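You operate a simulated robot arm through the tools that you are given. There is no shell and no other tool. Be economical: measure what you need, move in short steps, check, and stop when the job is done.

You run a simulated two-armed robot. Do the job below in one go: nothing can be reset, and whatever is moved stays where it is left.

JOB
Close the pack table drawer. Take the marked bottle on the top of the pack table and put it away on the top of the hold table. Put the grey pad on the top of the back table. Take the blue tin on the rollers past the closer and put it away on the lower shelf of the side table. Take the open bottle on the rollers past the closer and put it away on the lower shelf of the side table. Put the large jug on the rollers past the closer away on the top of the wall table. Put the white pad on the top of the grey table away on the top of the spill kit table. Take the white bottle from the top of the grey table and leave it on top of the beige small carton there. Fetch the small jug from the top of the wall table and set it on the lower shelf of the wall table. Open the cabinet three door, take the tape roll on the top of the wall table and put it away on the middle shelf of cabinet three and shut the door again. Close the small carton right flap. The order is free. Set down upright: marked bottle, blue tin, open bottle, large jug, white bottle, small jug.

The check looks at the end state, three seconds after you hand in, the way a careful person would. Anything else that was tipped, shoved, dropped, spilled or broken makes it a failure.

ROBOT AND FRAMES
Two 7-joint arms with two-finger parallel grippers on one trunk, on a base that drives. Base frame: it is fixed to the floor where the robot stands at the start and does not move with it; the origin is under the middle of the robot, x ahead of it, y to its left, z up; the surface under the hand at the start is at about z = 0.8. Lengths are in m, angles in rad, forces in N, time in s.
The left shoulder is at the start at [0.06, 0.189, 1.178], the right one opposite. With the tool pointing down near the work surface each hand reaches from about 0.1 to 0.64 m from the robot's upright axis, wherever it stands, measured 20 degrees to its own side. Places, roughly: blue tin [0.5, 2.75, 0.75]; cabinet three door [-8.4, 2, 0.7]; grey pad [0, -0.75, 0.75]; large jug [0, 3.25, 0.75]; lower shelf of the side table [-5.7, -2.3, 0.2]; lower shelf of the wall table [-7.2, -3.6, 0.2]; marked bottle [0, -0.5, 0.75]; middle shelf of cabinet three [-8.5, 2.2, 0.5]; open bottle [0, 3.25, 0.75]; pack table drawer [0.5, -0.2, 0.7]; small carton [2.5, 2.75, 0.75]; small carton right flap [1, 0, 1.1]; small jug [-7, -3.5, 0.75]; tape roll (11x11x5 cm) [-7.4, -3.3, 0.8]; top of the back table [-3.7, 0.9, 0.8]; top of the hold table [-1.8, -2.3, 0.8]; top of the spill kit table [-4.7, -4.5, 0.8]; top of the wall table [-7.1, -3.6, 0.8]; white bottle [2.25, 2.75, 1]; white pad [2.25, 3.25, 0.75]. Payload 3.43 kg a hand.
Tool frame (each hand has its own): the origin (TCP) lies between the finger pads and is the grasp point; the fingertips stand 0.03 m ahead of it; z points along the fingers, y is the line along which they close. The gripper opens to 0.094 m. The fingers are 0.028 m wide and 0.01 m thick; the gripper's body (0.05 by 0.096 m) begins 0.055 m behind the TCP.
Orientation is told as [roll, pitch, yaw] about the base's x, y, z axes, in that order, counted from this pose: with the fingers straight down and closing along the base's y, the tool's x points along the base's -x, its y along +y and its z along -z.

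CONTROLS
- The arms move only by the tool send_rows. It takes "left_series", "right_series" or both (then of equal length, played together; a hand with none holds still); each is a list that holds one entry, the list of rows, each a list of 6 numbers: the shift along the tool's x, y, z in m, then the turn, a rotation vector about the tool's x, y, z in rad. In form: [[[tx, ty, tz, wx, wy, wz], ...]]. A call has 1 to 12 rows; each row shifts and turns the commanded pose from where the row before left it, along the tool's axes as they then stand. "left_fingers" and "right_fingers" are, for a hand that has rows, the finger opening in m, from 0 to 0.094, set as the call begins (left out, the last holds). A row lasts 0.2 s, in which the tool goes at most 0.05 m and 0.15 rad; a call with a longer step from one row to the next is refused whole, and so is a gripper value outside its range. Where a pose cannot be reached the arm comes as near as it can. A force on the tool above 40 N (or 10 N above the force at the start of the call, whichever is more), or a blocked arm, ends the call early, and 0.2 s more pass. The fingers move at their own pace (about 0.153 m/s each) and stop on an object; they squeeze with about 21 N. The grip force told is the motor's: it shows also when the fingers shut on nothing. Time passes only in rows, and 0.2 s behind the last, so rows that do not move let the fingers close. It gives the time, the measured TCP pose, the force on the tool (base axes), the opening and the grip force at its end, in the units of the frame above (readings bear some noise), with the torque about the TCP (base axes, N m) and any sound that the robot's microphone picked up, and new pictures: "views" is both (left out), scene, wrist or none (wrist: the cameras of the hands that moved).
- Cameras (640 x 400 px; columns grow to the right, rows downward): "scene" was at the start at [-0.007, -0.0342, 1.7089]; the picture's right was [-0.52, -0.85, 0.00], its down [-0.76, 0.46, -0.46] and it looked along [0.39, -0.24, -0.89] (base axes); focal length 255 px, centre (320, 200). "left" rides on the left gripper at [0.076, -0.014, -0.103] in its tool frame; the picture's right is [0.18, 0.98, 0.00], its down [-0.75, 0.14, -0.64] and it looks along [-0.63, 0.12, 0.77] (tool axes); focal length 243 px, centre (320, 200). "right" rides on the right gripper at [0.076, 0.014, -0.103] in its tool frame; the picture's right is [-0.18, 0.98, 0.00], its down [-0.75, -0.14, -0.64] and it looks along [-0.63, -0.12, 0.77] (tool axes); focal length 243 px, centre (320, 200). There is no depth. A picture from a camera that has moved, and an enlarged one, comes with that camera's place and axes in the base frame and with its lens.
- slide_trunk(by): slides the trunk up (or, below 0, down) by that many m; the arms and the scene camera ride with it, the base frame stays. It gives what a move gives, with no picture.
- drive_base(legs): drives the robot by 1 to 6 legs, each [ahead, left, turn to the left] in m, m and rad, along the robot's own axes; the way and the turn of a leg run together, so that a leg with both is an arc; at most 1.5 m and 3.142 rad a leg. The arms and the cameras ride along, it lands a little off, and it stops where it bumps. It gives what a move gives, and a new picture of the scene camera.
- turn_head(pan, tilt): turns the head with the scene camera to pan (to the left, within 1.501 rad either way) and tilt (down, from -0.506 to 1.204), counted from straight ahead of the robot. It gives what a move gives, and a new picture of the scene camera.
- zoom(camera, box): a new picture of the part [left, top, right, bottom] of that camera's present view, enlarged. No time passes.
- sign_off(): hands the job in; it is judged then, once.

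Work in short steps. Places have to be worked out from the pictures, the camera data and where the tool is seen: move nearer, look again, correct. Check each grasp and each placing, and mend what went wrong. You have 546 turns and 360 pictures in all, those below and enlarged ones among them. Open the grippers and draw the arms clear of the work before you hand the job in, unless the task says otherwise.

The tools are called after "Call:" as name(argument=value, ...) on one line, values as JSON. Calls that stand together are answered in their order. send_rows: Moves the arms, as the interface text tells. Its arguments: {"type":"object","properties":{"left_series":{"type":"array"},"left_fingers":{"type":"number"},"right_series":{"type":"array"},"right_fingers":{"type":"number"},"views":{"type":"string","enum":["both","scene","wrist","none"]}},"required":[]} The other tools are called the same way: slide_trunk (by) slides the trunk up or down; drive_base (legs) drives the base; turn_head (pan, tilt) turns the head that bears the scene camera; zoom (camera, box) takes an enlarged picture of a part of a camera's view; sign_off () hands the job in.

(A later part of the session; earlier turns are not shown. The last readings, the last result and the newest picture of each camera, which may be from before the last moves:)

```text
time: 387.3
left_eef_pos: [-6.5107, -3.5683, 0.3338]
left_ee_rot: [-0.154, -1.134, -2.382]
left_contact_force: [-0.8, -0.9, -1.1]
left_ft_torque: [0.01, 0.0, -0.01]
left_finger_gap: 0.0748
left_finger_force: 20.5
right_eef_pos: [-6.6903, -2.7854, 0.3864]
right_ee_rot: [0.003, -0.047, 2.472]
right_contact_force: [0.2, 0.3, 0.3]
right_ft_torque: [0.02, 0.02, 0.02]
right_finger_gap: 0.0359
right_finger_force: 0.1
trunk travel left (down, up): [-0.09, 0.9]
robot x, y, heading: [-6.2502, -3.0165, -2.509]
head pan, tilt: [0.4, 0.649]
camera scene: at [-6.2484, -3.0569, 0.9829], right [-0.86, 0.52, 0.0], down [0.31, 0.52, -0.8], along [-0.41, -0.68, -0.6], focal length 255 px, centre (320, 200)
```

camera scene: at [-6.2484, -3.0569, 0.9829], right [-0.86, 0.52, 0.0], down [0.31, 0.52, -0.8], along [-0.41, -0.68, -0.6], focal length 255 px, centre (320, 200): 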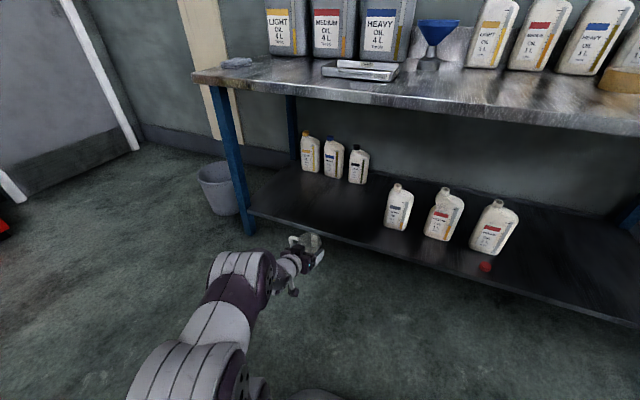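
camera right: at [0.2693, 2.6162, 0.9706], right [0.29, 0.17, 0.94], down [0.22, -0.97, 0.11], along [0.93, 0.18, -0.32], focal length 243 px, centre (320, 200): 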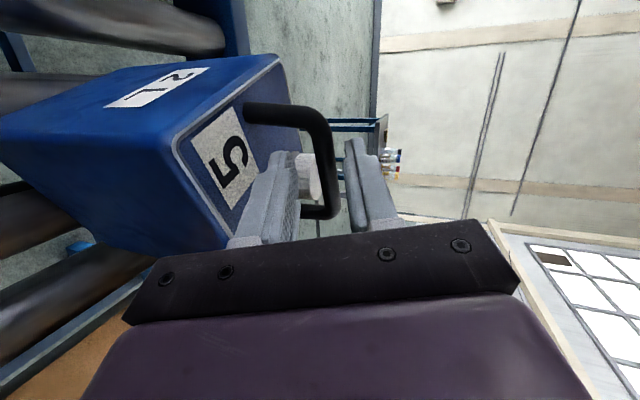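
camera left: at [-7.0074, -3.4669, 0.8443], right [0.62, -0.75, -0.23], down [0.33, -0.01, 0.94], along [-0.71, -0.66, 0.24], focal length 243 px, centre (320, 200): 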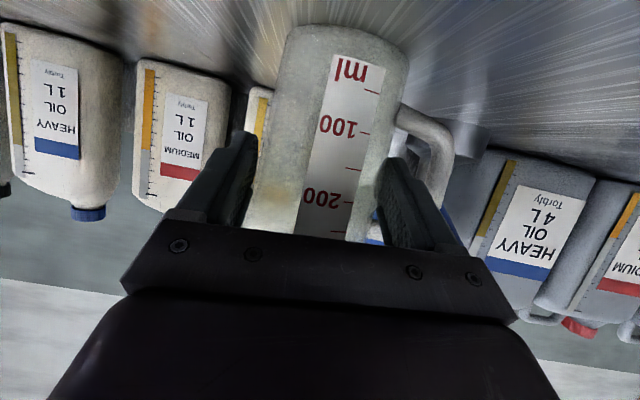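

The shelf edge is at about 0.2 m beyond the jug; free floor between. I drive forward 0.31.

Call:
drive_base(legs=[[0.31, 0, 0]])

Call:
zoom(camera="scene", box=[200, 140, 520, 340])

```text
time: 389.4
left_eef_pos: [-6.7636, -3.7499, 0.3331]
left_ee_rot: [-0.154, -1.135, -2.386]
left_contact_force: [0.1, 0.3, -1.0]
left_ft_torque: [0.01, -0.04, 0.01]
left_finger_gap: 0.0744
left_finger_force: 20.9
right_eef_pos: [-6.9423, -2.9675, 0.3859]
right_ee_rot: [0.002, -0.048, 2.468]
right_contact_force: [-0.1, 0.0, -0.5]
right_ft_torque: [-0.01, -0.01, 0.01]
right_finger_gap: 0.0359
right_finger_force: 0.1
trunk travel left (down, up): [-0.09, 0.9]
robot x, y, heading: [-6.5013, -3.2018, -2.519]
head pan, tilt: [0.4, 0.649]
camera scene: at [-6.5011, -3.2398, 0.9829], right [-0.85, 0.52, 0.0], down [0.31, 0.52, -0.8], along [-0.41, -0.68, -0.6], focal length 255 px, centre (320, 200)
```

scene: 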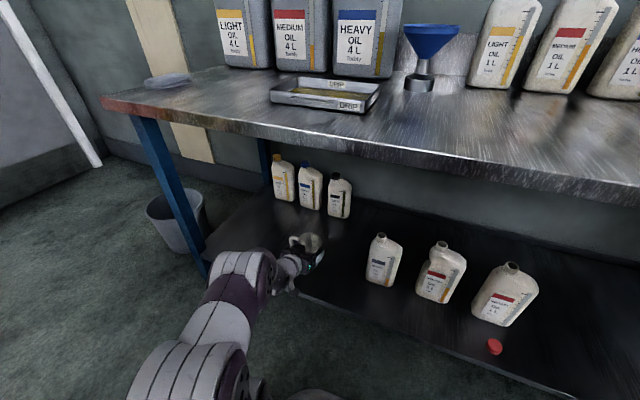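

```text
2.00 times, centred on (360, 240) of scene
camera zoom: at [-6.5011, -3.2398, 0.9829], right [-0.85, 0.52, 0.0], down [0.31, 0.52, -0.8], along [-0.41, -0.68, -0.6], focal length 510 px, centre (240, 120)
```

zoom: 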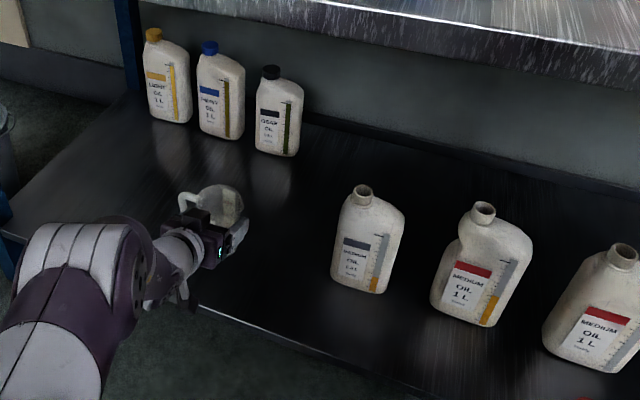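

Jug is over the shelf. Lower by trunk.

Call:
slide_trunk(by=-0.055)

Call:
slide_trunk(by=-0.007)

```text
time: 390.4
left_eef_pos: [-6.7628, -3.7508, 0.2797]
left_ee_rot: [-0.153, -1.133, -2.386]
left_contact_force: [1.0, 0.1, -0.8]
left_ft_torque: [0.01, 0.01, -0.02]
left_finger_gap: 0.0747
left_finger_force: 21.2
right_eef_pos: [-6.9428, -2.9669, 0.3328]
right_ee_rot: [0.004, -0.047, 2.467]
right_contact_force: [-0.1, -0.1, 0.1]
right_ft_torque: [-0.01, 0.03, -0.03]
right_finger_gap: 0.0362
right_finger_force: 0.0
trunk travel left (down, up): [-0.035, 0.955]
robot x, y, heading: [-6.5031, -3.1992, -2.514]
head pan, tilt: [0.4, 0.649]
```

```text
time: 390.9
left_eef_pos: [-6.7644, -3.7503, 0.2724]
left_ee_rot: [-0.155, -1.133, -2.386]
left_contact_force: [-0.5, -0.2, -0.2]
left_ft_torque: [-0.02, 0.0, -0.02]
left_finger_gap: 0.0747
left_finger_force: 20.7
right_eef_pos: [-6.9422, -2.9657, 0.3247]
right_ee_rot: [0.002, -0.048, 2.467]
right_contact_force: [0.2, 0.3, 0.1]
right_ft_torque: [-0.01, -0.02, 0.0]
right_finger_gap: 0.0361
right_finger_force: 0.0
trunk travel left (down, up): [-0.028, 0.962]
robot x, y, heading: [-6.505, -3.1976, -2.518]
head pan, tilt: [0.4, 0.649]
```

Call:
slide_trunk(by=-0.004)

Call:
slide_trunk(by=-0.002)

```text
time: 391.5
left_eef_pos: [-6.7643, -3.7495, 0.2684]
left_ee_rot: [-0.154, -1.134, -2.387]
left_contact_force: [0.9, 0.2, -0.2]
left_ft_torque: [0.03, -0.01, 0.02]
left_finger_gap: 0.0746
left_finger_force: 21.3
right_eef_pos: [-6.9431, -2.9676, 0.3191]
right_ee_rot: [0.001, -0.047, 2.469]
right_contact_force: [0.5, -0.5, 0.6]
right_ft_torque: [-0.01, -0.01, -0.03]
right_finger_gap: 0.0362
right_finger_force: 0.1
trunk travel left (down, up): [-0.024, 0.966]
robot x, y, heading: [-6.502, -3.195, -2.513]
head pan, tilt: [0.4, 0.649]
```

```text
time: 392.0
left_eef_pos: [-6.764, -3.7487, 0.2663]
left_ee_rot: [-0.154, -1.134, -2.387]
left_contact_force: [-0.2, 0.4, -0.3]
left_ft_torque: [0.01, 0.01, 0.02]
left_finger_gap: 0.0744
left_finger_force: 20.6
right_eef_pos: [-6.9418, -2.9663, 0.318]
right_ee_rot: [0.002, -0.047, 2.468]
right_contact_force: [0.2, -0.4, 0.1]
right_ft_torque: [0.04, 0.01, -0.01]
right_finger_gap: 0.036
right_finger_force: 0.1
trunk travel left (down, up): [-0.022, 0.968]
robot x, y, heading: [-6.5058, -3.199, -2.516]
head pan, tilt: [0.4, 0.649]
```

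Call:
slide_trunk(by=-0.003)

Call:
slide_trunk(by=-0.003)

```text
time: 392.5
left_eef_pos: [-6.7627, -3.7503, 0.2636]
left_ee_rot: [-0.153, -1.133, -2.385]
left_contact_force: [-0.2, -0.3, -0.7]
left_ft_torque: [0.01, 0.0, 0.01]
left_finger_gap: 0.0746
left_finger_force: 20.9
right_eef_pos: [-6.9418, -2.967, 0.315]
right_ee_rot: [0.002, -0.047, 2.469]
right_contact_force: [-0.1, 0.5, -0.1]
right_ft_torque: [0.02, 0.01, -0.02]
right_finger_gap: 0.0361
right_finger_force: 0.0
trunk travel left (down, up): [-0.019, 0.971]
robot x, y, heading: [-6.5032, -3.197, -2.517]
head pan, tilt: [0.4, 0.649]
```

```text
time: 393.0
left_eef_pos: [-6.7642, -3.7484, 0.2602]
left_ee_rot: [-0.153, -1.133, -2.385]
left_contact_force: [-0.1, 0.7, -1.0]
left_ft_torque: [0.02, 0.01, 0.01]
left_finger_gap: 0.0746
left_finger_force: 20.8
right_eef_pos: [-6.943, -2.9667, 0.3122]
right_ee_rot: [0.002, -0.046, 2.469]
right_contact_force: [1.0, -0.6, 0.4]
right_ft_torque: [0.02, -0.01, 0.02]
right_finger_gap: 0.036
right_finger_force: 0.1
trunk travel left (down, up): [-0.016, 0.974]
robot x, y, heading: [-6.5013, -3.1987, -2.518]
head pan, tilt: [0.4, 0.649]
```

No contact yet; look with the wrist camera.

Call:
zoom(camera="left", box=[160, 0, 480, 240])

Call:
zoom(camera="scene", box=[250, 200, 390, 300])

```text
1.67 times, centred on (320, 120) of left
camera zoom: at [-6.6705, -3.6628, 0.2345], right [0.62, -0.75, -0.23], down [0.34, -0.01, 0.94], along [-0.71, -0.67, 0.24], focal length 404 px, centre (320, 333)
```

zoom: 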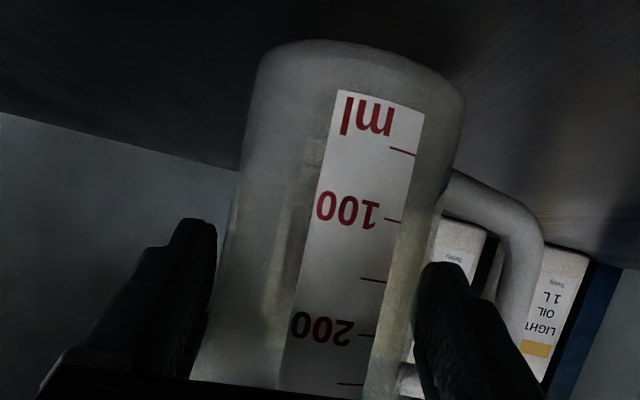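

```text
4.00 times, centred on (320, 250) of scene
camera zoom: at [-6.5012, -3.2398, 0.9089], right [-0.85, 0.52, 0.0], down [0.31, 0.52, -0.8], along [-0.41, -0.68, -0.6], focal length 1019 px, centre (320, 0)
```

zoom: 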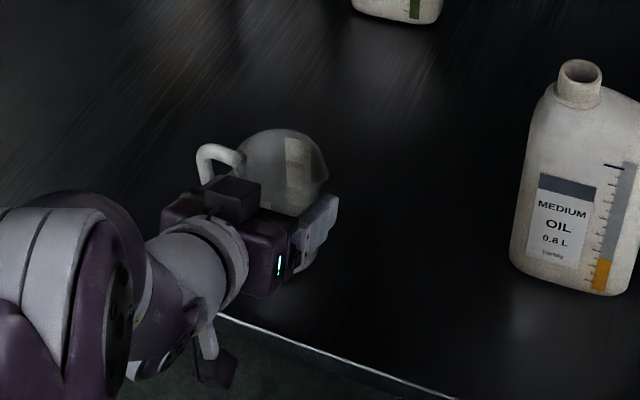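

The shelf is a bit lower than assumed; I continue down with the arm in 5 mm steps.

Call:
send_rows(left_series=[[[0.0045, 0, 0.002, 0, 0, 0], [0.0045, 0, 0.002, 0, 0, 0], [0, 0, 0, 0, 0, 0]]], views="none")

Call:
send_rows(left_series=[[[0.0045, 0, 0.002, 0, 0, 0], [0.0045, 0, 0.002, 0, 0, 0], [0, 0, 0, 0, 0, 0]]], views="none")

```text
time: 393.8
left_eef_pos: [-6.7653, -3.7487, 0.2535]
left_ee_rot: [-0.15, -1.14, -2.389]
left_contact_force: [-3.5, 2.3, 18.3]
left_ft_torque: [-0.21, 0.07, -0.06]
left_finger_gap: 0.0745
left_finger_force: 20.7
right_eef_pos: [-6.9429, -2.9668, 0.3127]
right_ee_rot: [0.005, -0.048, 2.468]
right_contact_force: [0.3, -0.7, 0.3]
right_ft_torque: [-0.01, 0.02, -0.02]
right_finger_gap: 0.036
right_finger_force: 0.1
trunk travel left (down, up): [-0.016, 0.974]
robot x, y, heading: [-6.5048, -3.2011, -2.518]
head pan, tilt: [0.4, 0.649]
```

```text
time: 394.6
left_eef_pos: [-6.7638, -3.7488, 0.2433]
left_ee_rot: [-0.152, -1.137, -2.388]
left_contact_force: [-1.0, -0.2, 18.1]
left_ft_torque: [-0.15, 0.05, -0.01]
left_finger_gap: 0.0734
left_finger_force: 21.3
right_eef_pos: [-6.9418, -2.9674, 0.3115]
right_ee_rot: [0.003, -0.048, 2.467]
right_contact_force: [-0.1, -0.3, -0.2]
right_ft_torque: [0.0, -0.02, -0.01]
right_finger_gap: 0.0359
right_finger_force: 0.1
trunk travel left (down, up): [-0.016, 0.974]
robot x, y, heading: [-6.5036, -3.1986, -2.517]
head pan, tilt: [0.4, 0.649]
```

Jug is down on the shelf. I open to 0.085, raise 1.3 cm to centre the finger in the handle loop, then back straight out.

Call:
send_rows(left_series=[[[0, 0, 0, 0, 0, 0], [0, 0, 0, 0, 0, 0], [-0.006, 0, -0.0027, 0, 0, 0], [-0.006, 0, -0.0027, 0, 0, 0], [0, 0, 0, 0, 0, 0]]], left_fingers=0.083, views="none")

Call:
zoom(camera="left", box=[160, 0, 480, 240])

```text
time: 395.8
left_eef_pos: [-6.7639, -3.7481, 0.2535]
left_ee_rot: [-0.153, -1.133, -2.387]
left_contact_force: [-0.5, -0.3, 0.0]
left_ft_torque: [0.05, -0.02, -0.01]
left_finger_gap: 0.0829
left_finger_force: 0.1
right_eef_pos: [-6.9426, -2.9665, 0.311]
right_ee_rot: [0.001, -0.049, 2.468]
right_contact_force: [0.2, 0.3, 0.2]
right_ft_torque: [0.0, 0.01, -0.01]
right_finger_gap: 0.0359
right_finger_force: 0.1
trunk travel left (down, up): [-0.016, 0.974]
robot x, y, heading: [-6.5044, -3.1984, -2.518]
head pan, tilt: [0.4, 0.649]
```

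```text
1.67 times, centred on (320, 120) of left
camera zoom: at [-6.671, -3.6623, 0.2282], right [0.62, -0.75, -0.23], down [0.33, -0.01, 0.94], along [-0.71, -0.67, 0.24], focal length 404 px, centre (320, 333)
```

zoom: 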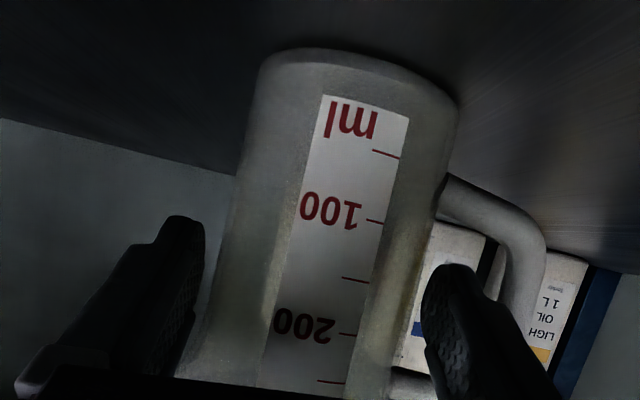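

Call:
send_rows(left_series=[[[0.0084, 0, -0.018, 0, 0, 0], [0.0084, 0, -0.018, 0, 0, 0], [0.0126, 0, -0.027, 0, 0, 0], [0.0126, 0, -0.027, 0, 0, 0]]], views="none")

Call:
drive_base(legs=[[-0.26, 0, 0]])

```text
time: 396.8
left_eef_pos: [-6.6813, -3.6917, 0.255]
left_ee_rot: [-0.151, -1.135, -2.387]
left_contact_force: [-0.5, 0.1, -0.1]
left_ft_torque: [-0.05, 0.03, 0.0]
left_finger_gap: 0.0829
left_finger_force: 0.1
right_eef_pos: [-6.9419, -2.9673, 0.3119]
right_ee_rot: [0.003, -0.047, 2.468]
right_contact_force: [-0.2, -0.2, 0.4]
right_ft_torque: [0.0, 0.01, 0.02]
right_finger_gap: 0.0358
right_finger_force: 0.1
trunk travel left (down, up): [-0.016, 0.974]
robot x, y, heading: [-6.5046, -3.1982, -2.517]
head pan, tilt: [0.4, 0.649]
```

```text
time: 398.7
left_eef_pos: [-6.4698, -3.5403, 0.2541]
left_ee_rot: [-0.153, -1.134, -2.384]
left_contact_force: [0.0, 0.1, 0.2]
left_ft_torque: [-0.03, 0.02, 0.01]
left_finger_gap: 0.083
left_finger_force: 0.1
right_eef_pos: [-6.7327, -2.8159, 0.3118]
right_ee_rot: [0.002, -0.047, 2.47]
right_contact_force: [0.7, 0.1, 0.1]
right_ft_torque: [-0.03, -0.02, 0.0]
right_finger_gap: 0.0357
right_finger_force: 0.1
trunk travel left (down, up): [-0.016, 0.974]
robot x, y, heading: [-6.2932, -3.0444, -2.515]
head pan, tilt: [0.4, 0.649]
camera scene: at [-6.2907, -3.0878, 0.9089], right [-0.86, 0.52, 0.0], down [0.31, 0.52, -0.8], along [-0.41, -0.68, -0.6], focal length 255 px, centre (320, 200)
```

scene: 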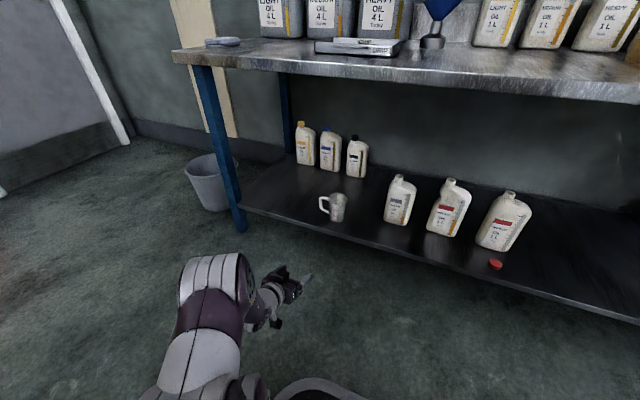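

Small jug stands on the lower shelf. Now the tape roll: raise the trunk, return the left hand to pointing down and the right hand to neutral yaw.

Call:
slide_trunk(by=0.4)

Call:
slide_trunk(by=0.4)

Call:
send_rows(left_series=[[[0.015, 0, -0.02, 0, 0.1, 0], [0.015, 0, -0.02, 0, 0.1, 0], [0.015, 0, -0.02, 0, 0.1, 0], [0.015, 0, -0.01, 0, 0.1, 0], [0.015, 0, -0.01, 0, 0.1, 0], [0.015, 0, 0, 0, 0.1, 0], [0.015, 0, 0, 0, 0.1, 0], [0.01, 0, 0, 0, 0.1, 0], [0, 0, 0, 0, 0.1, 0], [0, 0, 0, 0, 0.1, 0], [0, 0, 0, 0, 0.13, 0]]], right_series=[[[0, 0, 0, 0, 0, -0.118], [0, 0, 0, 0, 0, -0.118], [0, 0, 0, 0, 0, -0.118], [0, 0, 0, 0, 0, -0.118], [0, 0, 0, 0, 0, -0.118], [0, 0, 0, 0, 0, -0.118], [0, 0, 0, 0, 0, -0.118], [0, 0, 0, 0, 0, -0.118], [0, 0, 0, 0, 0, -0.118], [0, 0, 0, 0, 0, -0.118], [0, 0, 0, 0, 0, -0.118]]], views="none")

```text
time: 402.5
left_eef_pos: [-6.4695, -3.5408, 0.6548]
left_ee_rot: [-0.155, -1.135, -2.384]
left_contact_force: [0.0, -0.2, 0.2]
left_ft_torque: [0.02, 0.01, 0.0]
left_finger_gap: 0.083
left_finger_force: 0.1
right_eef_pos: [-6.7335, -2.8153, 0.7119]
right_ee_rot: [0.002, -0.045, 2.471]
right_contact_force: [-1.1, 0.1, 0.1]
right_ft_torque: [0.03, 0.03, 0.01]
right_finger_gap: 0.036
right_finger_force: 0.2
trunk travel left (down, up): [-0.416, 0.574]
robot x, y, heading: [-6.2927, -3.0484, -2.516]
head pan, tilt: [0.4, 0.649]
```

```text
time: 406.4
left_eef_pos: [-6.4707, -3.5404, 1.0559]
left_ee_rot: [-0.153, -1.135, -2.383]
left_contact_force: [-0.2, -0.4, -0.7]
left_ft_torque: [0.03, -0.01, -0.06]
left_finger_gap: 0.0831
left_finger_force: 0.0
right_eef_pos: [-6.7324, -2.8157, 1.1126]
right_ee_rot: [0.002, -0.047, 2.469]
right_contact_force: [-0.4, -0.2, 0.1]
right_ft_torque: [-0.02, -0.01, 0.01]
right_finger_gap: 0.0358
right_finger_force: 0.2
trunk travel left (down, up): [-0.816, 0.174]
robot x, y, heading: [-6.2935, -3.0475, -2.511]
head pan, tilt: [0.4, 0.649]
```

```text
time: 408.8
left_eef_pos: [-6.3556, -3.4563, 1.0198]
left_ee_rot: [-0.067, -0.036, -2.519]
left_contact_force: [-0.3, 0.3, 0.5]
left_ft_torque: [0.01, -0.04, 0.03]
left_finger_gap: 0.0828
left_finger_force: 0.0
right_eef_pos: [-6.735, -2.8164, 1.1114]
right_ee_rot: [-0.047, -0.014, -2.512]
right_contact_force: [-0.7, 0.6, 0.1]
right_ft_torque: [-0.01, -0.01, 0.01]
right_finger_gap: 0.0358
right_finger_force: 0.0
trunk travel left (down, up): [-0.816, 0.174]
robot x, y, heading: [-6.2901, -3.0499, -2.516]
head pan, tilt: [0.4, 0.649]
```

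For the tape I'll pinch its front wall from above (one finger in the hole), as the reach with the -90° yaw and slight tilt is proven. I turn the right hand back and tilt 0.3, then drive closer.

Call:
send_rows(right_series=[[[0, 0, 0, 0, 0, 0.15], [0, 0, 0, 0, 0, 0.15], [0, 0, 0, 0, 0, 0.15], [0, 0, 0, 0, 0, 0.15], [0, 0, 0, 0, 0, 0.15], [0, 0, 0, 0, 0, 0.15], [0, 0, 0, 0, 0, 0.15], [0, 0, 0, 0, 0, 0.15], [0, 0, 0, 0, 0, 0.15], [0, 0, 0, 0, 0, 0.15], [0, 0, 0, -0.15, 0, 0], [0, 0, 0, -0.15, 0, 0]]], right_fingers=0.06, views="none")

Call:
drive_base(legs=[[0, -0.16, 0], [0.28, 0, 0]])

Call:
turn_head(pan=-0.3, tilt=0.85)

```text
time: 411.4
left_eef_pos: [-6.3554, -3.4539, 1.0207]
left_ee_rot: [-0.068, -0.039, -2.52]
left_contact_force: [0.8, 0.3, -0.2]
left_ft_torque: [-0.04, 0.01, -0.03]
left_finger_gap: 0.0829
left_finger_force: 0.1
right_eef_pos: [-6.7315, -2.8169, 1.1116]
right_ee_rot: [0.313, -0.045, 2.265]
right_contact_force: [0.0, -0.5, -0.2]
right_ft_torque: [-0.03, 0.0, 0.0]
right_finger_gap: 0.06
right_finger_force: 0.1
trunk travel left (down, up): [-0.816, 0.174]
robot x, y, heading: [-6.2941, -3.046, -2.515]
head pan, tilt: [0.4, 0.649]
```

```text
time: 414.3
left_eef_pos: [-6.6761, -3.4876, 1.0204]
left_ee_rot: [-0.069, -0.04, -2.522]
left_contact_force: [0.5, 0.5, 0.0]
left_ft_torque: [-0.01, 0.01, -0.02]
left_finger_gap: 0.083
left_finger_force: 0.0
right_eef_pos: [-7.0517, -2.8471, 1.1127]
right_ee_rot: [0.313, -0.046, 2.268]
right_contact_force: [0.1, 0.1, -0.3]
right_ft_torque: [0.0, -0.04, -0.01]
right_finger_gap: 0.0601
right_finger_force: 0.1
trunk travel left (down, up): [-0.816, 0.174]
robot x, y, heading: [-6.6122, -3.0823, -2.515]
head pan, tilt: [0.4, 0.649]
camera scene: at [-6.6106, -3.1192, 1.7089], right [-0.85, 0.52, 0.0], down [0.31, 0.52, -0.8], along [-0.41, -0.68, -0.6], focal length 255 px, centre (320, 200)
```

scene: 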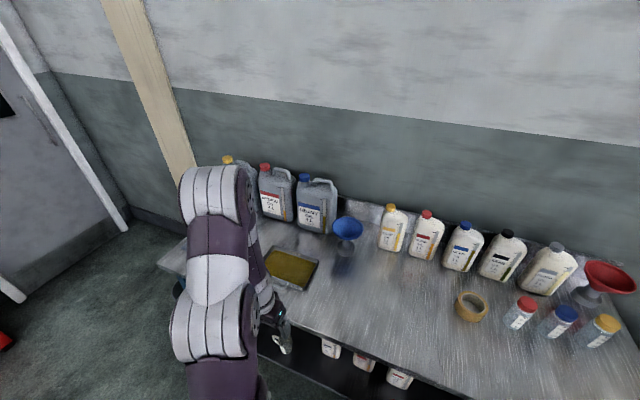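

```text
time: 415.4
left_eef_pos: [-6.6761, -3.4879, 1.0195]
left_ee_rot: [-0.068, -0.038, -2.52]
left_contact_force: [0.0, -0.9, 0.4]
left_ft_torque: [-0.01, 0.01, 0.01]
left_finger_gap: 0.083
left_finger_force: 0.1
right_eef_pos: [-7.0531, -2.8477, 1.1119]
right_ee_rot: [0.313, -0.045, 2.268]
right_contact_force: [0.4, 0.4, 0.2]
right_ft_torque: [0.02, 0.02, 0.04]
right_finger_gap: 0.0601
right_finger_force: 0.0
trunk travel left (down, up): [-0.816, 0.174]
robot x, y, heading: [-6.6138, -3.0796, -2.516]
head pan, tilt: [-0.3, 0.85]
camera scene: at [-6.6404, -3.0704, 1.6923], right [-0.32, 0.95, 0.0], down [0.71, 0.24, -0.66], along [-0.63, -0.21, -0.75], focal length 255 px, centre (320, 200)
```

scene: 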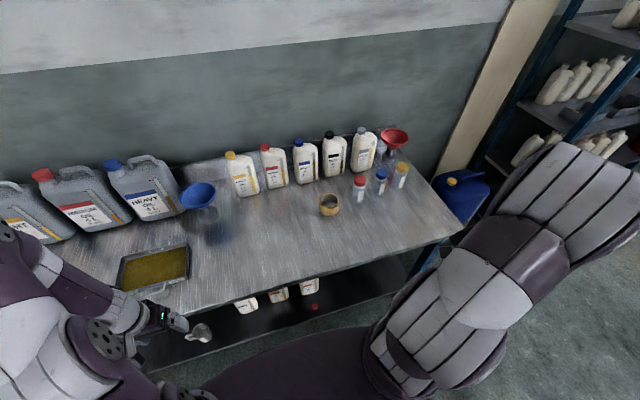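

Tape centre at fwd 0.72, left -0.29; edge at 0.43. I drive 0.12 closer and bring the right hand over the tape's front wall.

Call:
drive_base(legs=[[0.12, 0, 0]])

Call:
send_rows(right_series=[[[0.02, 0.035, 0.02, 0, 0, 0], [0.02, 0.035, 0.02, 0, 0, 0], [0.02, 0.035, 0.02, 0, 0, 0], [0.02, 0.035, 0.02, 0, 0, 0], [0.02, 0.035, 0.02, 0, 0, 0], [0.02, 0.035, 0.02, 0, 0, 0], [0.02, 0.035, 0.02, 0, 0, 0], [0.01, 0.03, 0.02, 0, 0, 0]]], views="wrist")

```text
time: 416.6
left_eef_pos: [-6.7728, -3.5582, 1.02]
left_ee_rot: [-0.068, -0.04, -2.521]
left_contact_force: [-0.2, 0.2, -0.5]
left_ft_torque: [0.01, 0.02, 0.03]
left_finger_gap: 0.0825
left_finger_force: 0.2
right_eef_pos: [-7.1483, -2.9173, 1.1119]
right_ee_rot: [0.311, -0.044, 2.265]
right_contact_force: [0.0, -0.3, 0.4]
right_ft_torque: [-0.01, 0.01, -0.02]
right_finger_gap: 0.0601
right_finger_force: 0.1
trunk travel left (down, up): [-0.816, 0.174]
robot x, y, heading: [-6.7145, -3.1483, -2.514]
head pan, tilt: [-0.3, 0.85]
camera scene: at [-6.7373, -3.1401, 1.6923], right [-0.32, 0.95, 0.0], down [0.71, 0.24, -0.66], along [-0.63, -0.21, -0.75], focal length 255 px, centre (320, 200)
```

scene: 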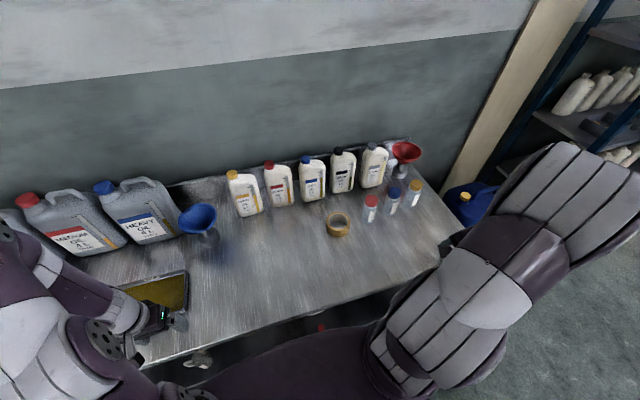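

```text
time: 418.4
left_eef_pos: [-6.7748, -3.5581, 1.0203]
left_ee_rot: [-0.068, -0.037, -2.522]
left_contact_force: [-0.3, 0.1, 0.3]
left_ft_torque: [0.04, 0.0, 0.03]
left_finger_gap: 0.0828
left_finger_force: 0.0
right_eef_pos: [-7.2987, -3.2286, 1.0383]
right_ee_rot: [0.312, -0.044, 2.266]
right_contact_force: [0.0, -0.1, 0.8]
right_ft_torque: [0.02, 0.01, 0.01]
right_finger_gap: 0.0597
right_finger_force: 0.0
trunk travel left (down, up): [-0.816, 0.174]
robot x, y, heading: [-6.7136, -3.1478, -2.512]
head pan, tilt: [-0.3, 0.85]
camera right: at [-7.2322, -3.2804, 1.1378], right [-0.83, -0.47, 0.31], down [-0.21, 0.77, 0.6], along [-0.52, 0.43, -0.74], focal length 243 px, centre (320, 200)
```

right: 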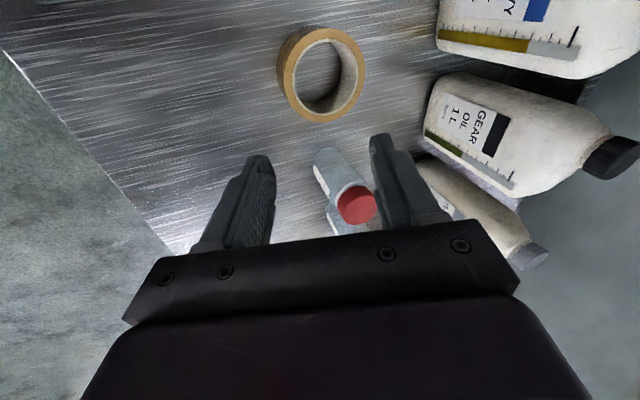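

Tape is straight below-ahead; a red-capped bottle is 14 cm to its right, clear. I descend most of the way and check.

Call:
send_rows(right_series=[[[0, -0.038, 0.02, 0, 0, 0], [0, 0, 0.04, 0, 0, 0], [0, 0, 0.04, 0, 0, 0], [0, 0, 0.03, 0, 0, 0], [0, 0, 0, 0, 0, 0]]], views="wrist")

```text
time: 419.6
left_eef_pos: [-6.7736, -3.5583, 1.0205]
left_ee_rot: [-0.067, -0.037, -2.521]
left_contact_force: [0.4, 0.3, -0.2]
left_ft_torque: [-0.02, 0.03, -0.02]
left_finger_gap: 0.0831
left_finger_force: 0.0
right_eef_pos: [-7.3026, -3.2267, 0.9016]
right_ee_rot: [0.31, -0.044, 2.266]
right_contact_force: [0.2, -0.6, 0.6]
right_ft_torque: [-0.01, -0.01, -0.01]
right_finger_gap: 0.06
right_finger_force: 0.1
trunk travel left (down, up): [-0.816, 0.174]
robot x, y, heading: [-6.7112, -3.1504, -2.513]
head pan, tilt: [-0.3, 0.85]
camera right: at [-7.2372, -3.2778, 1.002], right [-0.83, -0.47, 0.31], down [-0.21, 0.77, 0.6], along [-0.52, 0.43, -0.74], focal length 243 px, centre (320, 200)
```

right: 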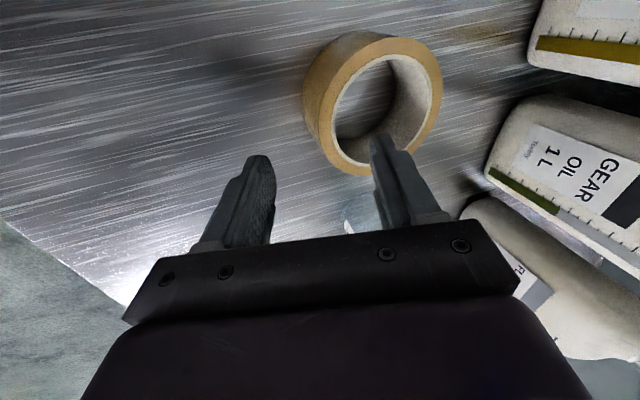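

Aligned: near finger will land outside, far finger in the hole. I shift 7 mm left and descend 5.5 cm, then close.

Call:
send_rows(right_series=[[[0.007, 0, 0, 0, 0, 0], [0, 0, 0.03, 0, 0, 0], [0, 0, 0.025, 0, 0, 0], [0, 0, 0, 0, 0, 0]]], views="wrist")

Call:
send_rows(right_series=[[[0, 0, 0, 0, 0, 0], [0, 0, 0, 0, 0, 0], [0, 0, 0, 0, 0, 0]]], right_fingers=0, views="wrist")

```text
time: 420.6
left_eef_pos: [-6.7732, -3.5585, 1.0194]
left_ee_rot: [-0.066, -0.041, -2.522]
left_contact_force: [0.1, -0.3, -0.3]
left_ft_torque: [-0.03, 0.06, 0.03]
left_finger_gap: 0.0831
left_finger_force: 0.0
right_eef_pos: [-7.3108, -3.2396, 0.8502]
right_ee_rot: [0.311, -0.046, 2.265]
right_contact_force: [0.3, -0.8, -0.1]
right_ft_torque: [-0.02, 0.02, -0.06]
right_finger_gap: 0.06
right_finger_force: 0.1
trunk travel left (down, up): [-0.816, 0.174]
robot x, y, heading: [-6.7084, -3.1537, -2.519]
head pan, tilt: [-0.3, 0.85]
camera right: at [-7.2453, -3.2912, 0.949], right [-0.83, -0.47, 0.31], down [-0.21, 0.77, 0.6], along [-0.52, 0.43, -0.74], focal length 243 px, centre (320, 200)
```

right: 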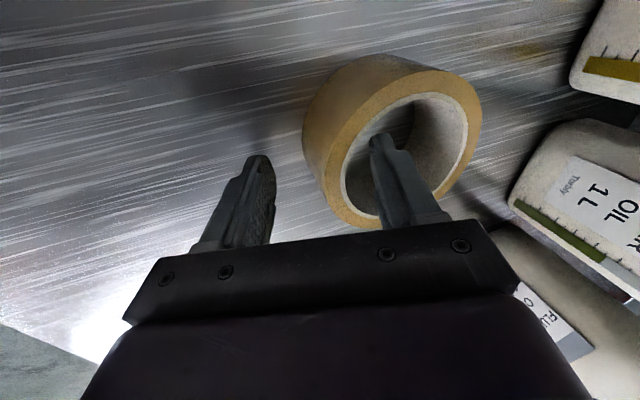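

```text
time: 421.4
left_eef_pos: [-6.7735, -3.5578, 1.0205]
left_ee_rot: [-0.067, -0.039, -2.522]
left_contact_force: [-0.7, -0.5, 0.7]
left_ft_torque: [0.0, 0.01, 0.0]
left_finger_gap: 0.0831
left_finger_force: 0.1
right_eef_pos: [-7.3115, -3.2402, 0.8517]
right_ee_rot: [0.315, -0.046, 2.265]
right_contact_force: [-2.4, 0.8, 16.8]
right_ft_torque: [-0.1, 0.11, -0.04]
right_finger_gap: 0.0146
right_finger_force: 20.6
trunk travel left (down, up): [-0.816, 0.174]
robot x, y, heading: [-6.7105, -3.1486, -2.514]
head pan, tilt: [-0.3, 0.85]
camera right: at [-7.2454, -3.2912, 0.9508], right [-0.83, -0.47, 0.31], down [-0.21, 0.77, 0.6], along [-0.52, 0.43, -0.73], focal length 243 px, centre (320, 200)
```

right: 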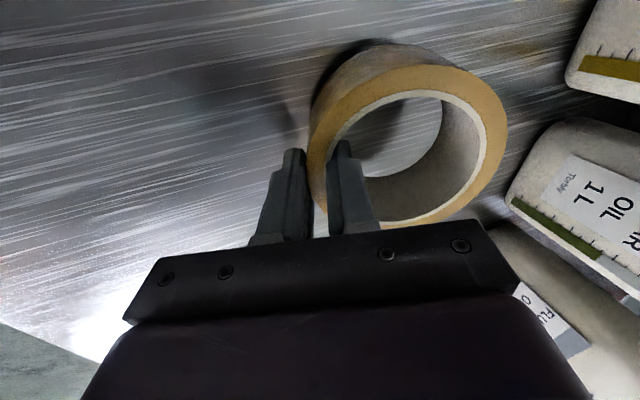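

Tape wall gripped (0.015). Lift and retract.

Call:
send_rows(right_series=[[[0, 0.009, -0.028, 0, 0, 0], [0, 0.012, -0.038, 0, 0, 0], [0, 0.012, -0.038, 0, 0, 0], [0, 0.012, -0.038, 0, 0, 0], [0, -0.035, -0.01, 0, 0, 0], [0, -0.035, -0.01, 0, 0, 0], [0, -0.035, -0.01, 0, 0, 0], [0, -0.035, -0.01, 0, 0, 0], [0, -0.035, -0.01, 0, 0, 0]]], views="both")

```text
time: 423.4
left_eef_pos: [-6.7729, -3.5579, 1.0213]
left_ee_rot: [-0.067, -0.04, -2.522]
left_contact_force: [0.6, 0.2, 0.2]
left_ft_torque: [-0.01, 0.04, 0.02]
left_finger_gap: 0.083
left_finger_force: 0.0
right_eef_pos: [-7.166, -3.1292, 0.9931]
right_ee_rot: [0.314, -0.048, 2.266]
right_contact_force: [0.5, 0.6, -1.4]
right_ft_torque: [0.08, -0.09, 0.0]
right_finger_gap: 0.0146
right_finger_force: 21.2
trunk travel left (down, up): [-0.816, 0.174]
robot x, y, heading: [-6.7112, -3.1504, -2.515]
head pan, tilt: [-0.3, 0.85]
camera scene: at [-6.7363, -3.1398, 1.6923], right [-0.32, 0.95, 0.0], down [0.71, 0.24, -0.66], along [-0.63, -0.21, -0.75], focal length 255 px, centre (320, 200)
camera right: at [-7.1013, -3.1795, 1.093], right [-0.83, -0.47, 0.31], down [-0.21, 0.77, 0.6], along [-0.52, 0.43, -0.74], focal length 243 px, centre (320, 200)
```

scene: 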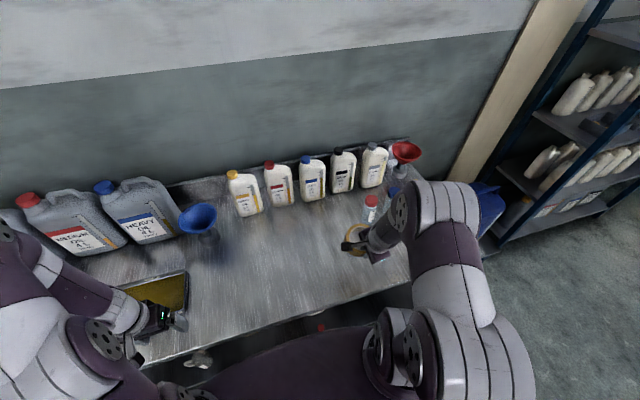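
right: 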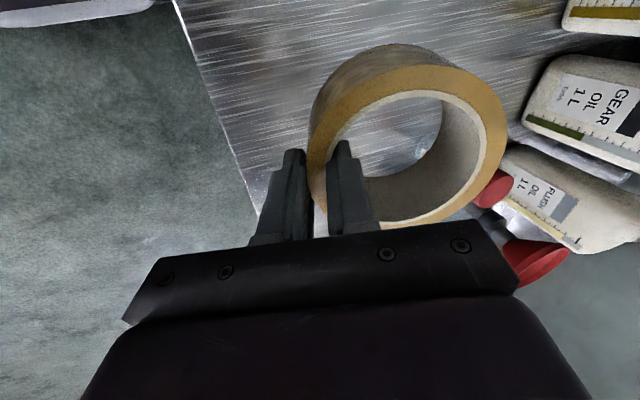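

Tape held. I back off, strafe right along the gap, then turn toward the lockers (cabinet area) and look.

Call:
drive_base(legs=[[-0.38, 0, 0], [0, -1.4, 0], [0, -0.5, -1.571]])

Call:
turn_head(pan=0.0, tilt=0.35)

```text
time: 436.2
left_eef_pos: [-7.5095, -1.2606, 1.0202]
left_ee_rot: [-0.069, -0.038, 2.137]
left_contact_force: [-0.4, -0.2, -0.1]
left_ft_torque: [-0.01, 0.0, -0.02]
left_finger_gap: 0.083
left_finger_force: 0.1
right_eef_pos: [-7.059, -0.8903, 0.993]
right_ee_rot: [0.31, -0.045, 0.643]
right_contact_force: [-0.1, -0.9, -1.5]
right_ft_torque: [-0.07, -0.02, -0.01]
right_finger_gap: 0.0147
right_finger_force: 21.2
trunk travel left (down, up): [-0.816, 0.174]
robot x, y, heading: [-7.1041, -1.3456, 2.145]
head pan, tilt: [-0.3, 0.85]
cut short: leg 3
camera scene: at [-7.0949, -1.3225, 1.6923], right [0.96, 0.27, 0.0], down [0.2, -0.72, -0.66], along [-0.18, 0.64, -0.75], focal length 255 px, centre (320, 200)
```

scene: 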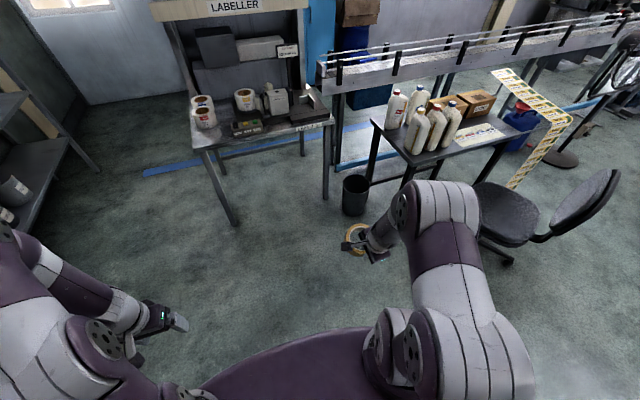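

```text
time: 437.1
left_eef_pos: [-7.5095, -1.2617, 1.0208]
left_ee_rot: [-0.067, -0.038, 2.137]
left_contact_force: [-0.6, 0.4, 0.3]
left_ft_torque: [0.04, 0.0, 0.01]
left_finger_gap: 0.083
left_finger_force: 0.1
right_eef_pos: [-7.0582, -0.8906, 0.9937]
right_ee_rot: [0.309, -0.046, 0.641]
right_contact_force: [0.7, -0.6, -2.9]
right_ft_torque: [-0.02, -0.03, 0.02]
right_finger_gap: 0.0145
right_finger_force: 21.2
trunk travel left (down, up): [-0.816, 0.174]
robot x, y, heading: [-7.1066, -1.3458, 2.143]
head pan, tilt: [0.0, 0.351]
camera scene: at [-7.1242, -1.3194, 1.7359], right [0.84, 0.54, 0.0], down [0.19, -0.29, -0.94], along [-0.51, 0.79, -0.34], focal length 255 px, centre (320, 200)
```

scene: 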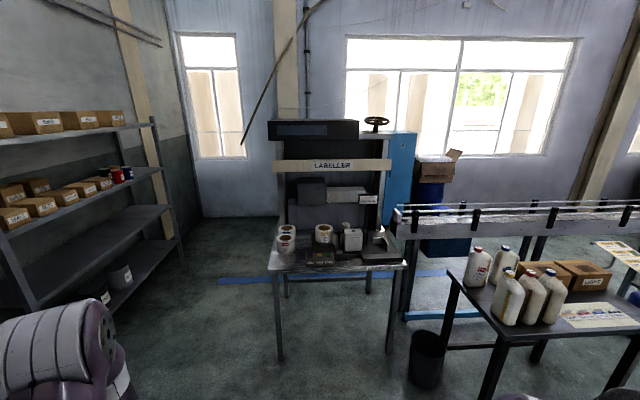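

Leg 3 was cut short; I check the surroundings on both sides for what was touched.

Call:
turn_head(pan=1.45, tilt=0.8)

Call:
turn_head(pan=-1.45, tilt=0.8)

```text
time: 438.7
left_eef_pos: [-7.5092, -1.2613, 1.0203]
left_ee_rot: [-0.069, -0.039, 2.137]
left_contact_force: [0.5, -0.2, 0.3]
left_ft_torque: [-0.02, -0.02, 0.01]
left_finger_gap: 0.0827
left_finger_force: 0.1
right_eef_pos: [-7.0586, -0.8913, 0.9929]
right_ee_rot: [0.311, -0.045, 0.64]
right_contact_force: [-0.1, -0.2, -2.4]
right_ft_torque: [-0.08, -0.04, -0.03]
right_finger_gap: 0.0144
right_finger_force: 21.0
trunk travel left (down, up): [-0.816, 0.174]
robot x, y, heading: [-7.1038, -1.3478, 2.143]
head pan, tilt: [1.45, 0.799]
camera scene: at [-7.1465, -1.4327, 1.6963], right [-0.43, 0.9, 0.0], down [0.65, 0.31, -0.7], along [-0.63, -0.3, -0.72], focal length 255 px, centre (320, 200)
```

scene: 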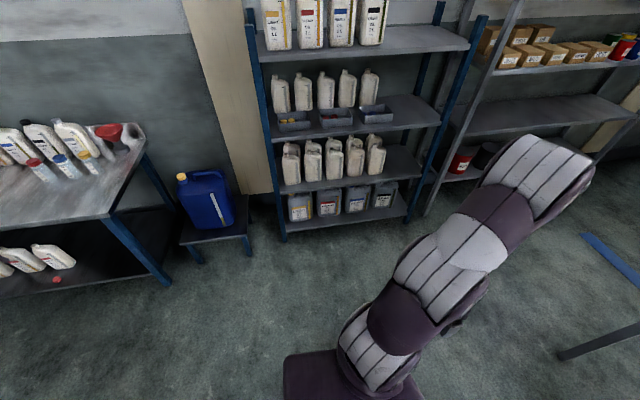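

```text
time: 441.2
left_eef_pos: [-7.5086, -1.2623, 1.0198]
left_ee_rot: [-0.068, -0.038, 2.135]
left_contact_force: [0.9, -0.1, -0.3]
left_ft_torque: [-0.01, -0.01, 0.0]
left_finger_gap: 0.083
left_finger_force: 0.0
right_eef_pos: [-7.0597, -0.8909, 0.9938]
right_ee_rot: [0.31, -0.047, 0.641]
right_contact_force: [-0.9, 0.5, -1.3]
right_ft_torque: [-0.08, -0.01, -0.02]
right_finger_gap: 0.0143
right_finger_force: 20.9
trunk travel left (down, up): [-0.816, 0.174]
robot x, y, heading: [-7.1065, -1.3458, 2.139]
head pan, tilt: [-1.45, 0.799]
camera scene: at [-7.0117, -1.3462, 1.6963], right [0.64, -0.77, 0.0], down [-0.55, -0.46, -0.7], along [0.54, 0.44, -0.72], focal length 255 px, centre (320, 200)
```

scene: 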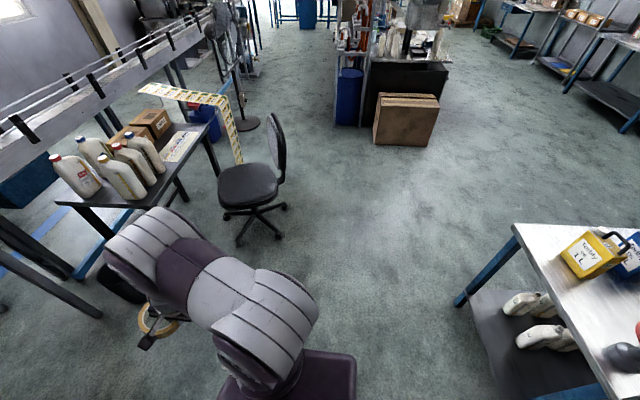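

Nothing seems touched. The lockers stand behind the labeller; I'll pass left of it. First shift left 0.65 and square up, then look.

Call:
drive_base(legs=[[0, 0.65, 0.08]])

Call:
turn_head(pan=-0.15, tilt=0.4)

```text
time: 444.8
left_eef_pos: [-8.0357, -1.6663, 1.0203]
left_ee_rot: [-0.066, -0.037, 2.223]
left_contact_force: [0.2, 0.6, 0.2]
left_ft_torque: [0.03, 0.03, -0.05]
left_finger_gap: 0.083
left_finger_force: 0.0
right_eef_pos: [-7.619, -1.2574, 0.9938]
right_ee_rot: [0.31, -0.046, 0.726]
right_contact_force: [0.6, 0.9, -1.9]
right_ft_torque: [-0.06, -0.07, -0.01]
right_finger_gap: 0.0144
right_finger_force: 21.3
trunk travel left (down, up): [-0.816, 0.174]
robot x, y, heading: [-7.6224, -1.7142, 2.23]
head pan, tilt: [-1.45, 0.799]
camera scene: at [-7.533, -1.7055, 1.6963], right [0.7, -0.71, 0.0], down [-0.51, -0.5, -0.7], along [0.5, 0.49, -0.72], focal length 255 px, centre (320, 200)
```

scene: 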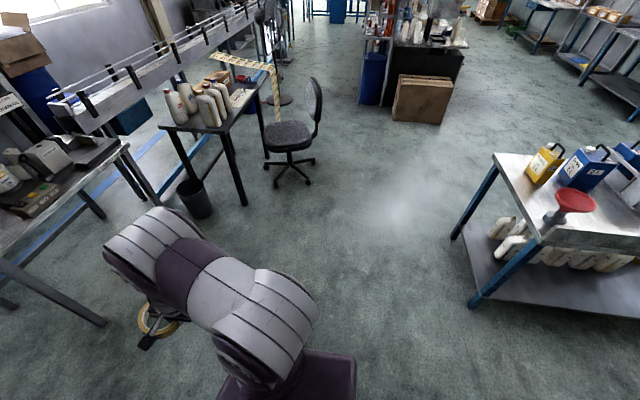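

```text
time: 446.3
left_eef_pos: [-8.0352, -1.6648, 1.019]
left_ee_rot: [-0.067, -0.037, 2.224]
left_contact_force: [0.0, 0.3, 0.4]
left_ft_torque: [0.0, 0.02, -0.01]
left_finger_gap: 0.083
left_finger_force: 0.3
right_eef_pos: [-7.6209, -1.2565, 0.9943]
right_ee_rot: [0.312, -0.046, 0.728]
right_contact_force: [0.5, 0.3, -0.7]
right_ft_torque: [-0.1, -0.06, -0.04]
right_finger_gap: 0.0143
right_finger_force: 21.5
trunk travel left (down, up): [-0.816, 0.174]
robot x, y, heading: [-7.6258, -1.7171, 2.227]
head pan, tilt: [-0.15, 0.4]
camera scene: at [-7.6357, -1.6814, 1.7314], right [0.87, 0.49, 0.0], down [0.19, -0.34, -0.92], along [-0.45, 0.8, -0.39], focal length 255 px, centre (320, 200)
```

scene: 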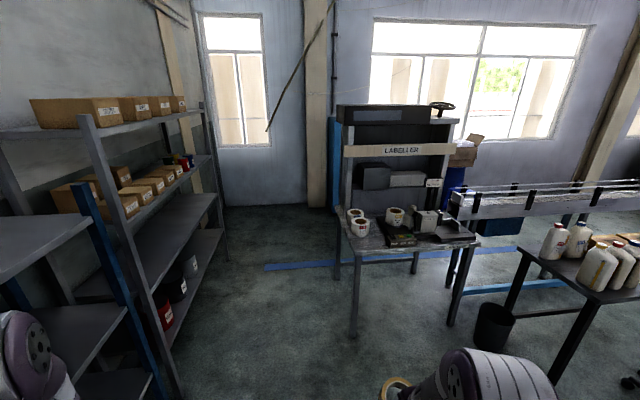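

Passage between rack (depth 7.8) and labeller (6.6) is 1.2 m wide. I drive 2.6 m ahead through its middle, then look right.

Call:
drive_base(legs=[[1.3, 0.08, 0], [1.3, 0, 0]])

Call:
turn_head(pan=-0.9, tilt=0.45)

```text
time: 458.9
left_eef_pos: [-9.7007, 0.3061, 1.02]
left_ee_rot: [-0.067, -0.038, 2.248]
left_contact_force: [-0.1, -0.5, -0.2]
left_ft_torque: [0.02, -0.01, -0.01]
left_finger_gap: 0.0829
left_finger_force: 0.0
right_eef_pos: [-9.2954, 0.7232, 0.9931]
right_ee_rot: [0.309, -0.046, 0.751]
right_contact_force: [0.2, 0.0, -1.3]
right_ft_torque: [-0.05, -0.06, 0.0]
right_finger_gap: 0.0143
right_finger_force: 21.2
trunk travel left (down, up): [-0.816, 0.174]
robot x, y, heading: [-9.2883, 0.2636, 2.257]
head pan, tilt: [-0.15, 0.4]
camera scene: at [-9.3005, 0.299, 1.7314], right [0.86, 0.51, 0.0], down [0.2, -0.34, -0.92], along [-0.47, 0.79, -0.39], focal length 255 px, centre (320, 200)
```

scene: 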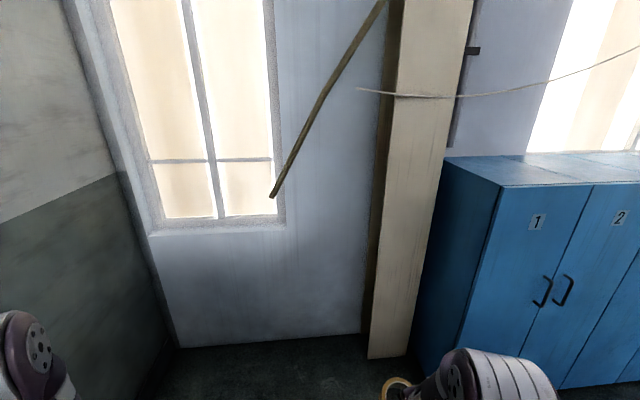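

```text
time: 460.0
left_eef_pos: [-9.6997, 0.3061, 1.0199]
left_ee_rot: [-0.071, -0.038, 2.249]
left_contact_force: [0.2, 0.7, 0.0]
left_ft_torque: [0.02, 0.03, 0.02]
left_finger_gap: 0.083
left_finger_force: 0.1
right_eef_pos: [-9.2955, 0.7242, 0.9928]
right_ee_rot: [0.311, -0.045, 0.753]
right_contact_force: [0.0, 0.6, -1.5]
right_ft_torque: [-0.05, -0.06, 0.02]
right_finger_gap: 0.0146
right_finger_force: 21.2
trunk travel left (down, up): [-0.816, 0.174]
robot x, y, heading: [-9.29, 0.2634, 2.257]
head pan, tilt: [-0.901, 0.45]
camera scene: at [-9.2337, 0.3091, 1.7267], right [0.98, -0.22, 0.0], down [-0.09, -0.43, -0.9], along [0.19, 0.88, -0.44], focal length 255 px, centre (320, 200)
```

scene: 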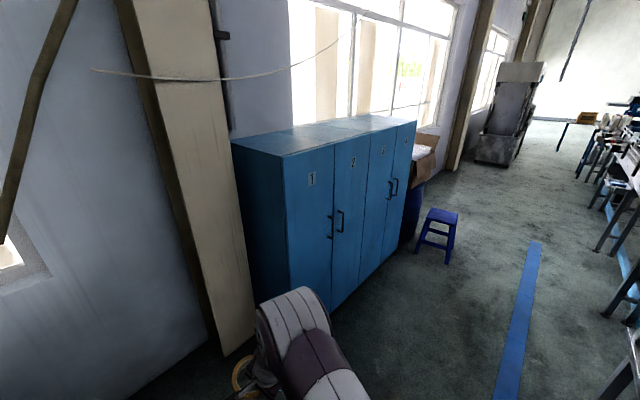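

Lockers: doors 1|2 and 3|4 in pairs; door 3 hinges on its left, handle at its right edge near (-8.30,2.10); a blue stool stands further right. I strafe right along the lockers and turn slightly right, to open with the left hand.

Call:
drive_base(legs=[[0.02, -0.9, 0], [0.0, -0.85, 0], [0, 0, -0.5]])

Call:
turn_head(pan=0.3, tilt=0.7)

```text
time: 470.2
left_eef_pos: [-8.2816, 1.6159, 1.0202]
left_ee_rot: [-0.067, -0.039, 1.733]
left_contact_force: [-0.3, -0.8, -0.3]
left_ft_torque: [-0.04, 0.02, -0.01]
left_finger_gap: 0.0829
left_finger_force: 0.0
right_eef_pos: [-7.7216, 1.7806, 0.994]
right_ee_rot: [0.31, -0.046, 0.238]
right_contact_force: [-0.1, 0.2, -1.9]
right_ft_torque: [-0.12, -0.01, 0.0]
right_finger_gap: 0.0141
right_finger_force: 20.8
trunk travel left (down, up): [-0.816, 0.174]
robot x, y, heading: [-7.9445, 1.3757, 1.739]
head pan, tilt: [-0.901, 0.45]
camera scene: at [-7.8726, 1.3879, 1.7267], right [0.74, -0.67, 0.0], down [-0.29, -0.32, -0.9], along [0.6, 0.67, -0.44], focal length 255 px, centre (320, 200)
```

scene: 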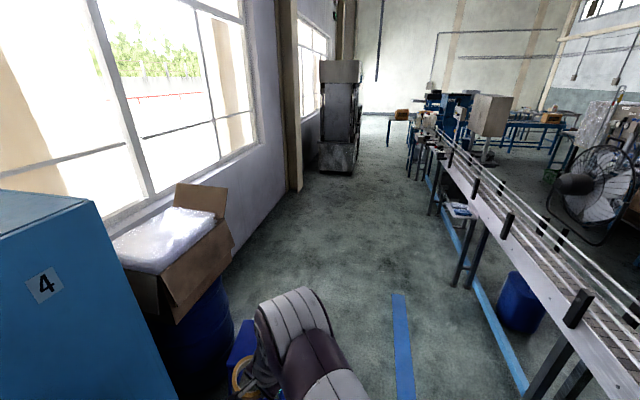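

```text
time: 471.6
left_eef_pos: [-8.2811, 1.6157, 1.0214]
left_ee_rot: [-0.068, -0.038, 1.732]
left_contact_force: [0.6, 0.4, 0.2]
left_ft_torque: [0.02, 0.01, 0.0]
left_finger_gap: 0.0828
left_finger_force: 0.1
right_eef_pos: [-7.7223, 1.782, 0.9927]
right_ee_rot: [0.31, -0.046, 0.236]
right_contact_force: [-0.6, 0.4, -1.7]
right_ft_torque: [-0.05, -0.04, -0.03]
right_finger_gap: 0.0145
right_finger_force: 20.9
trunk travel left (down, up): [-0.816, 0.174]
robot x, y, heading: [-7.9413, 1.3828, 1.74]
head pan, tilt: [0.3, 0.7]
camera scene: at [-7.9722, 1.3954, 1.7046], right [0.89, 0.45, 0.0], down [0.29, -0.58, -0.76], along [-0.34, 0.68, -0.64], focal length 255 px, centre (320, 200)
```

scene: 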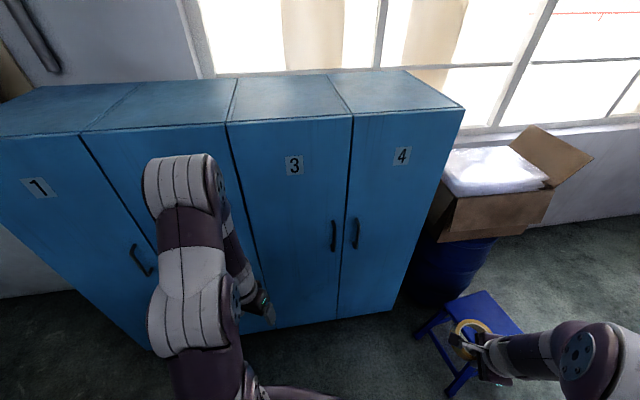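

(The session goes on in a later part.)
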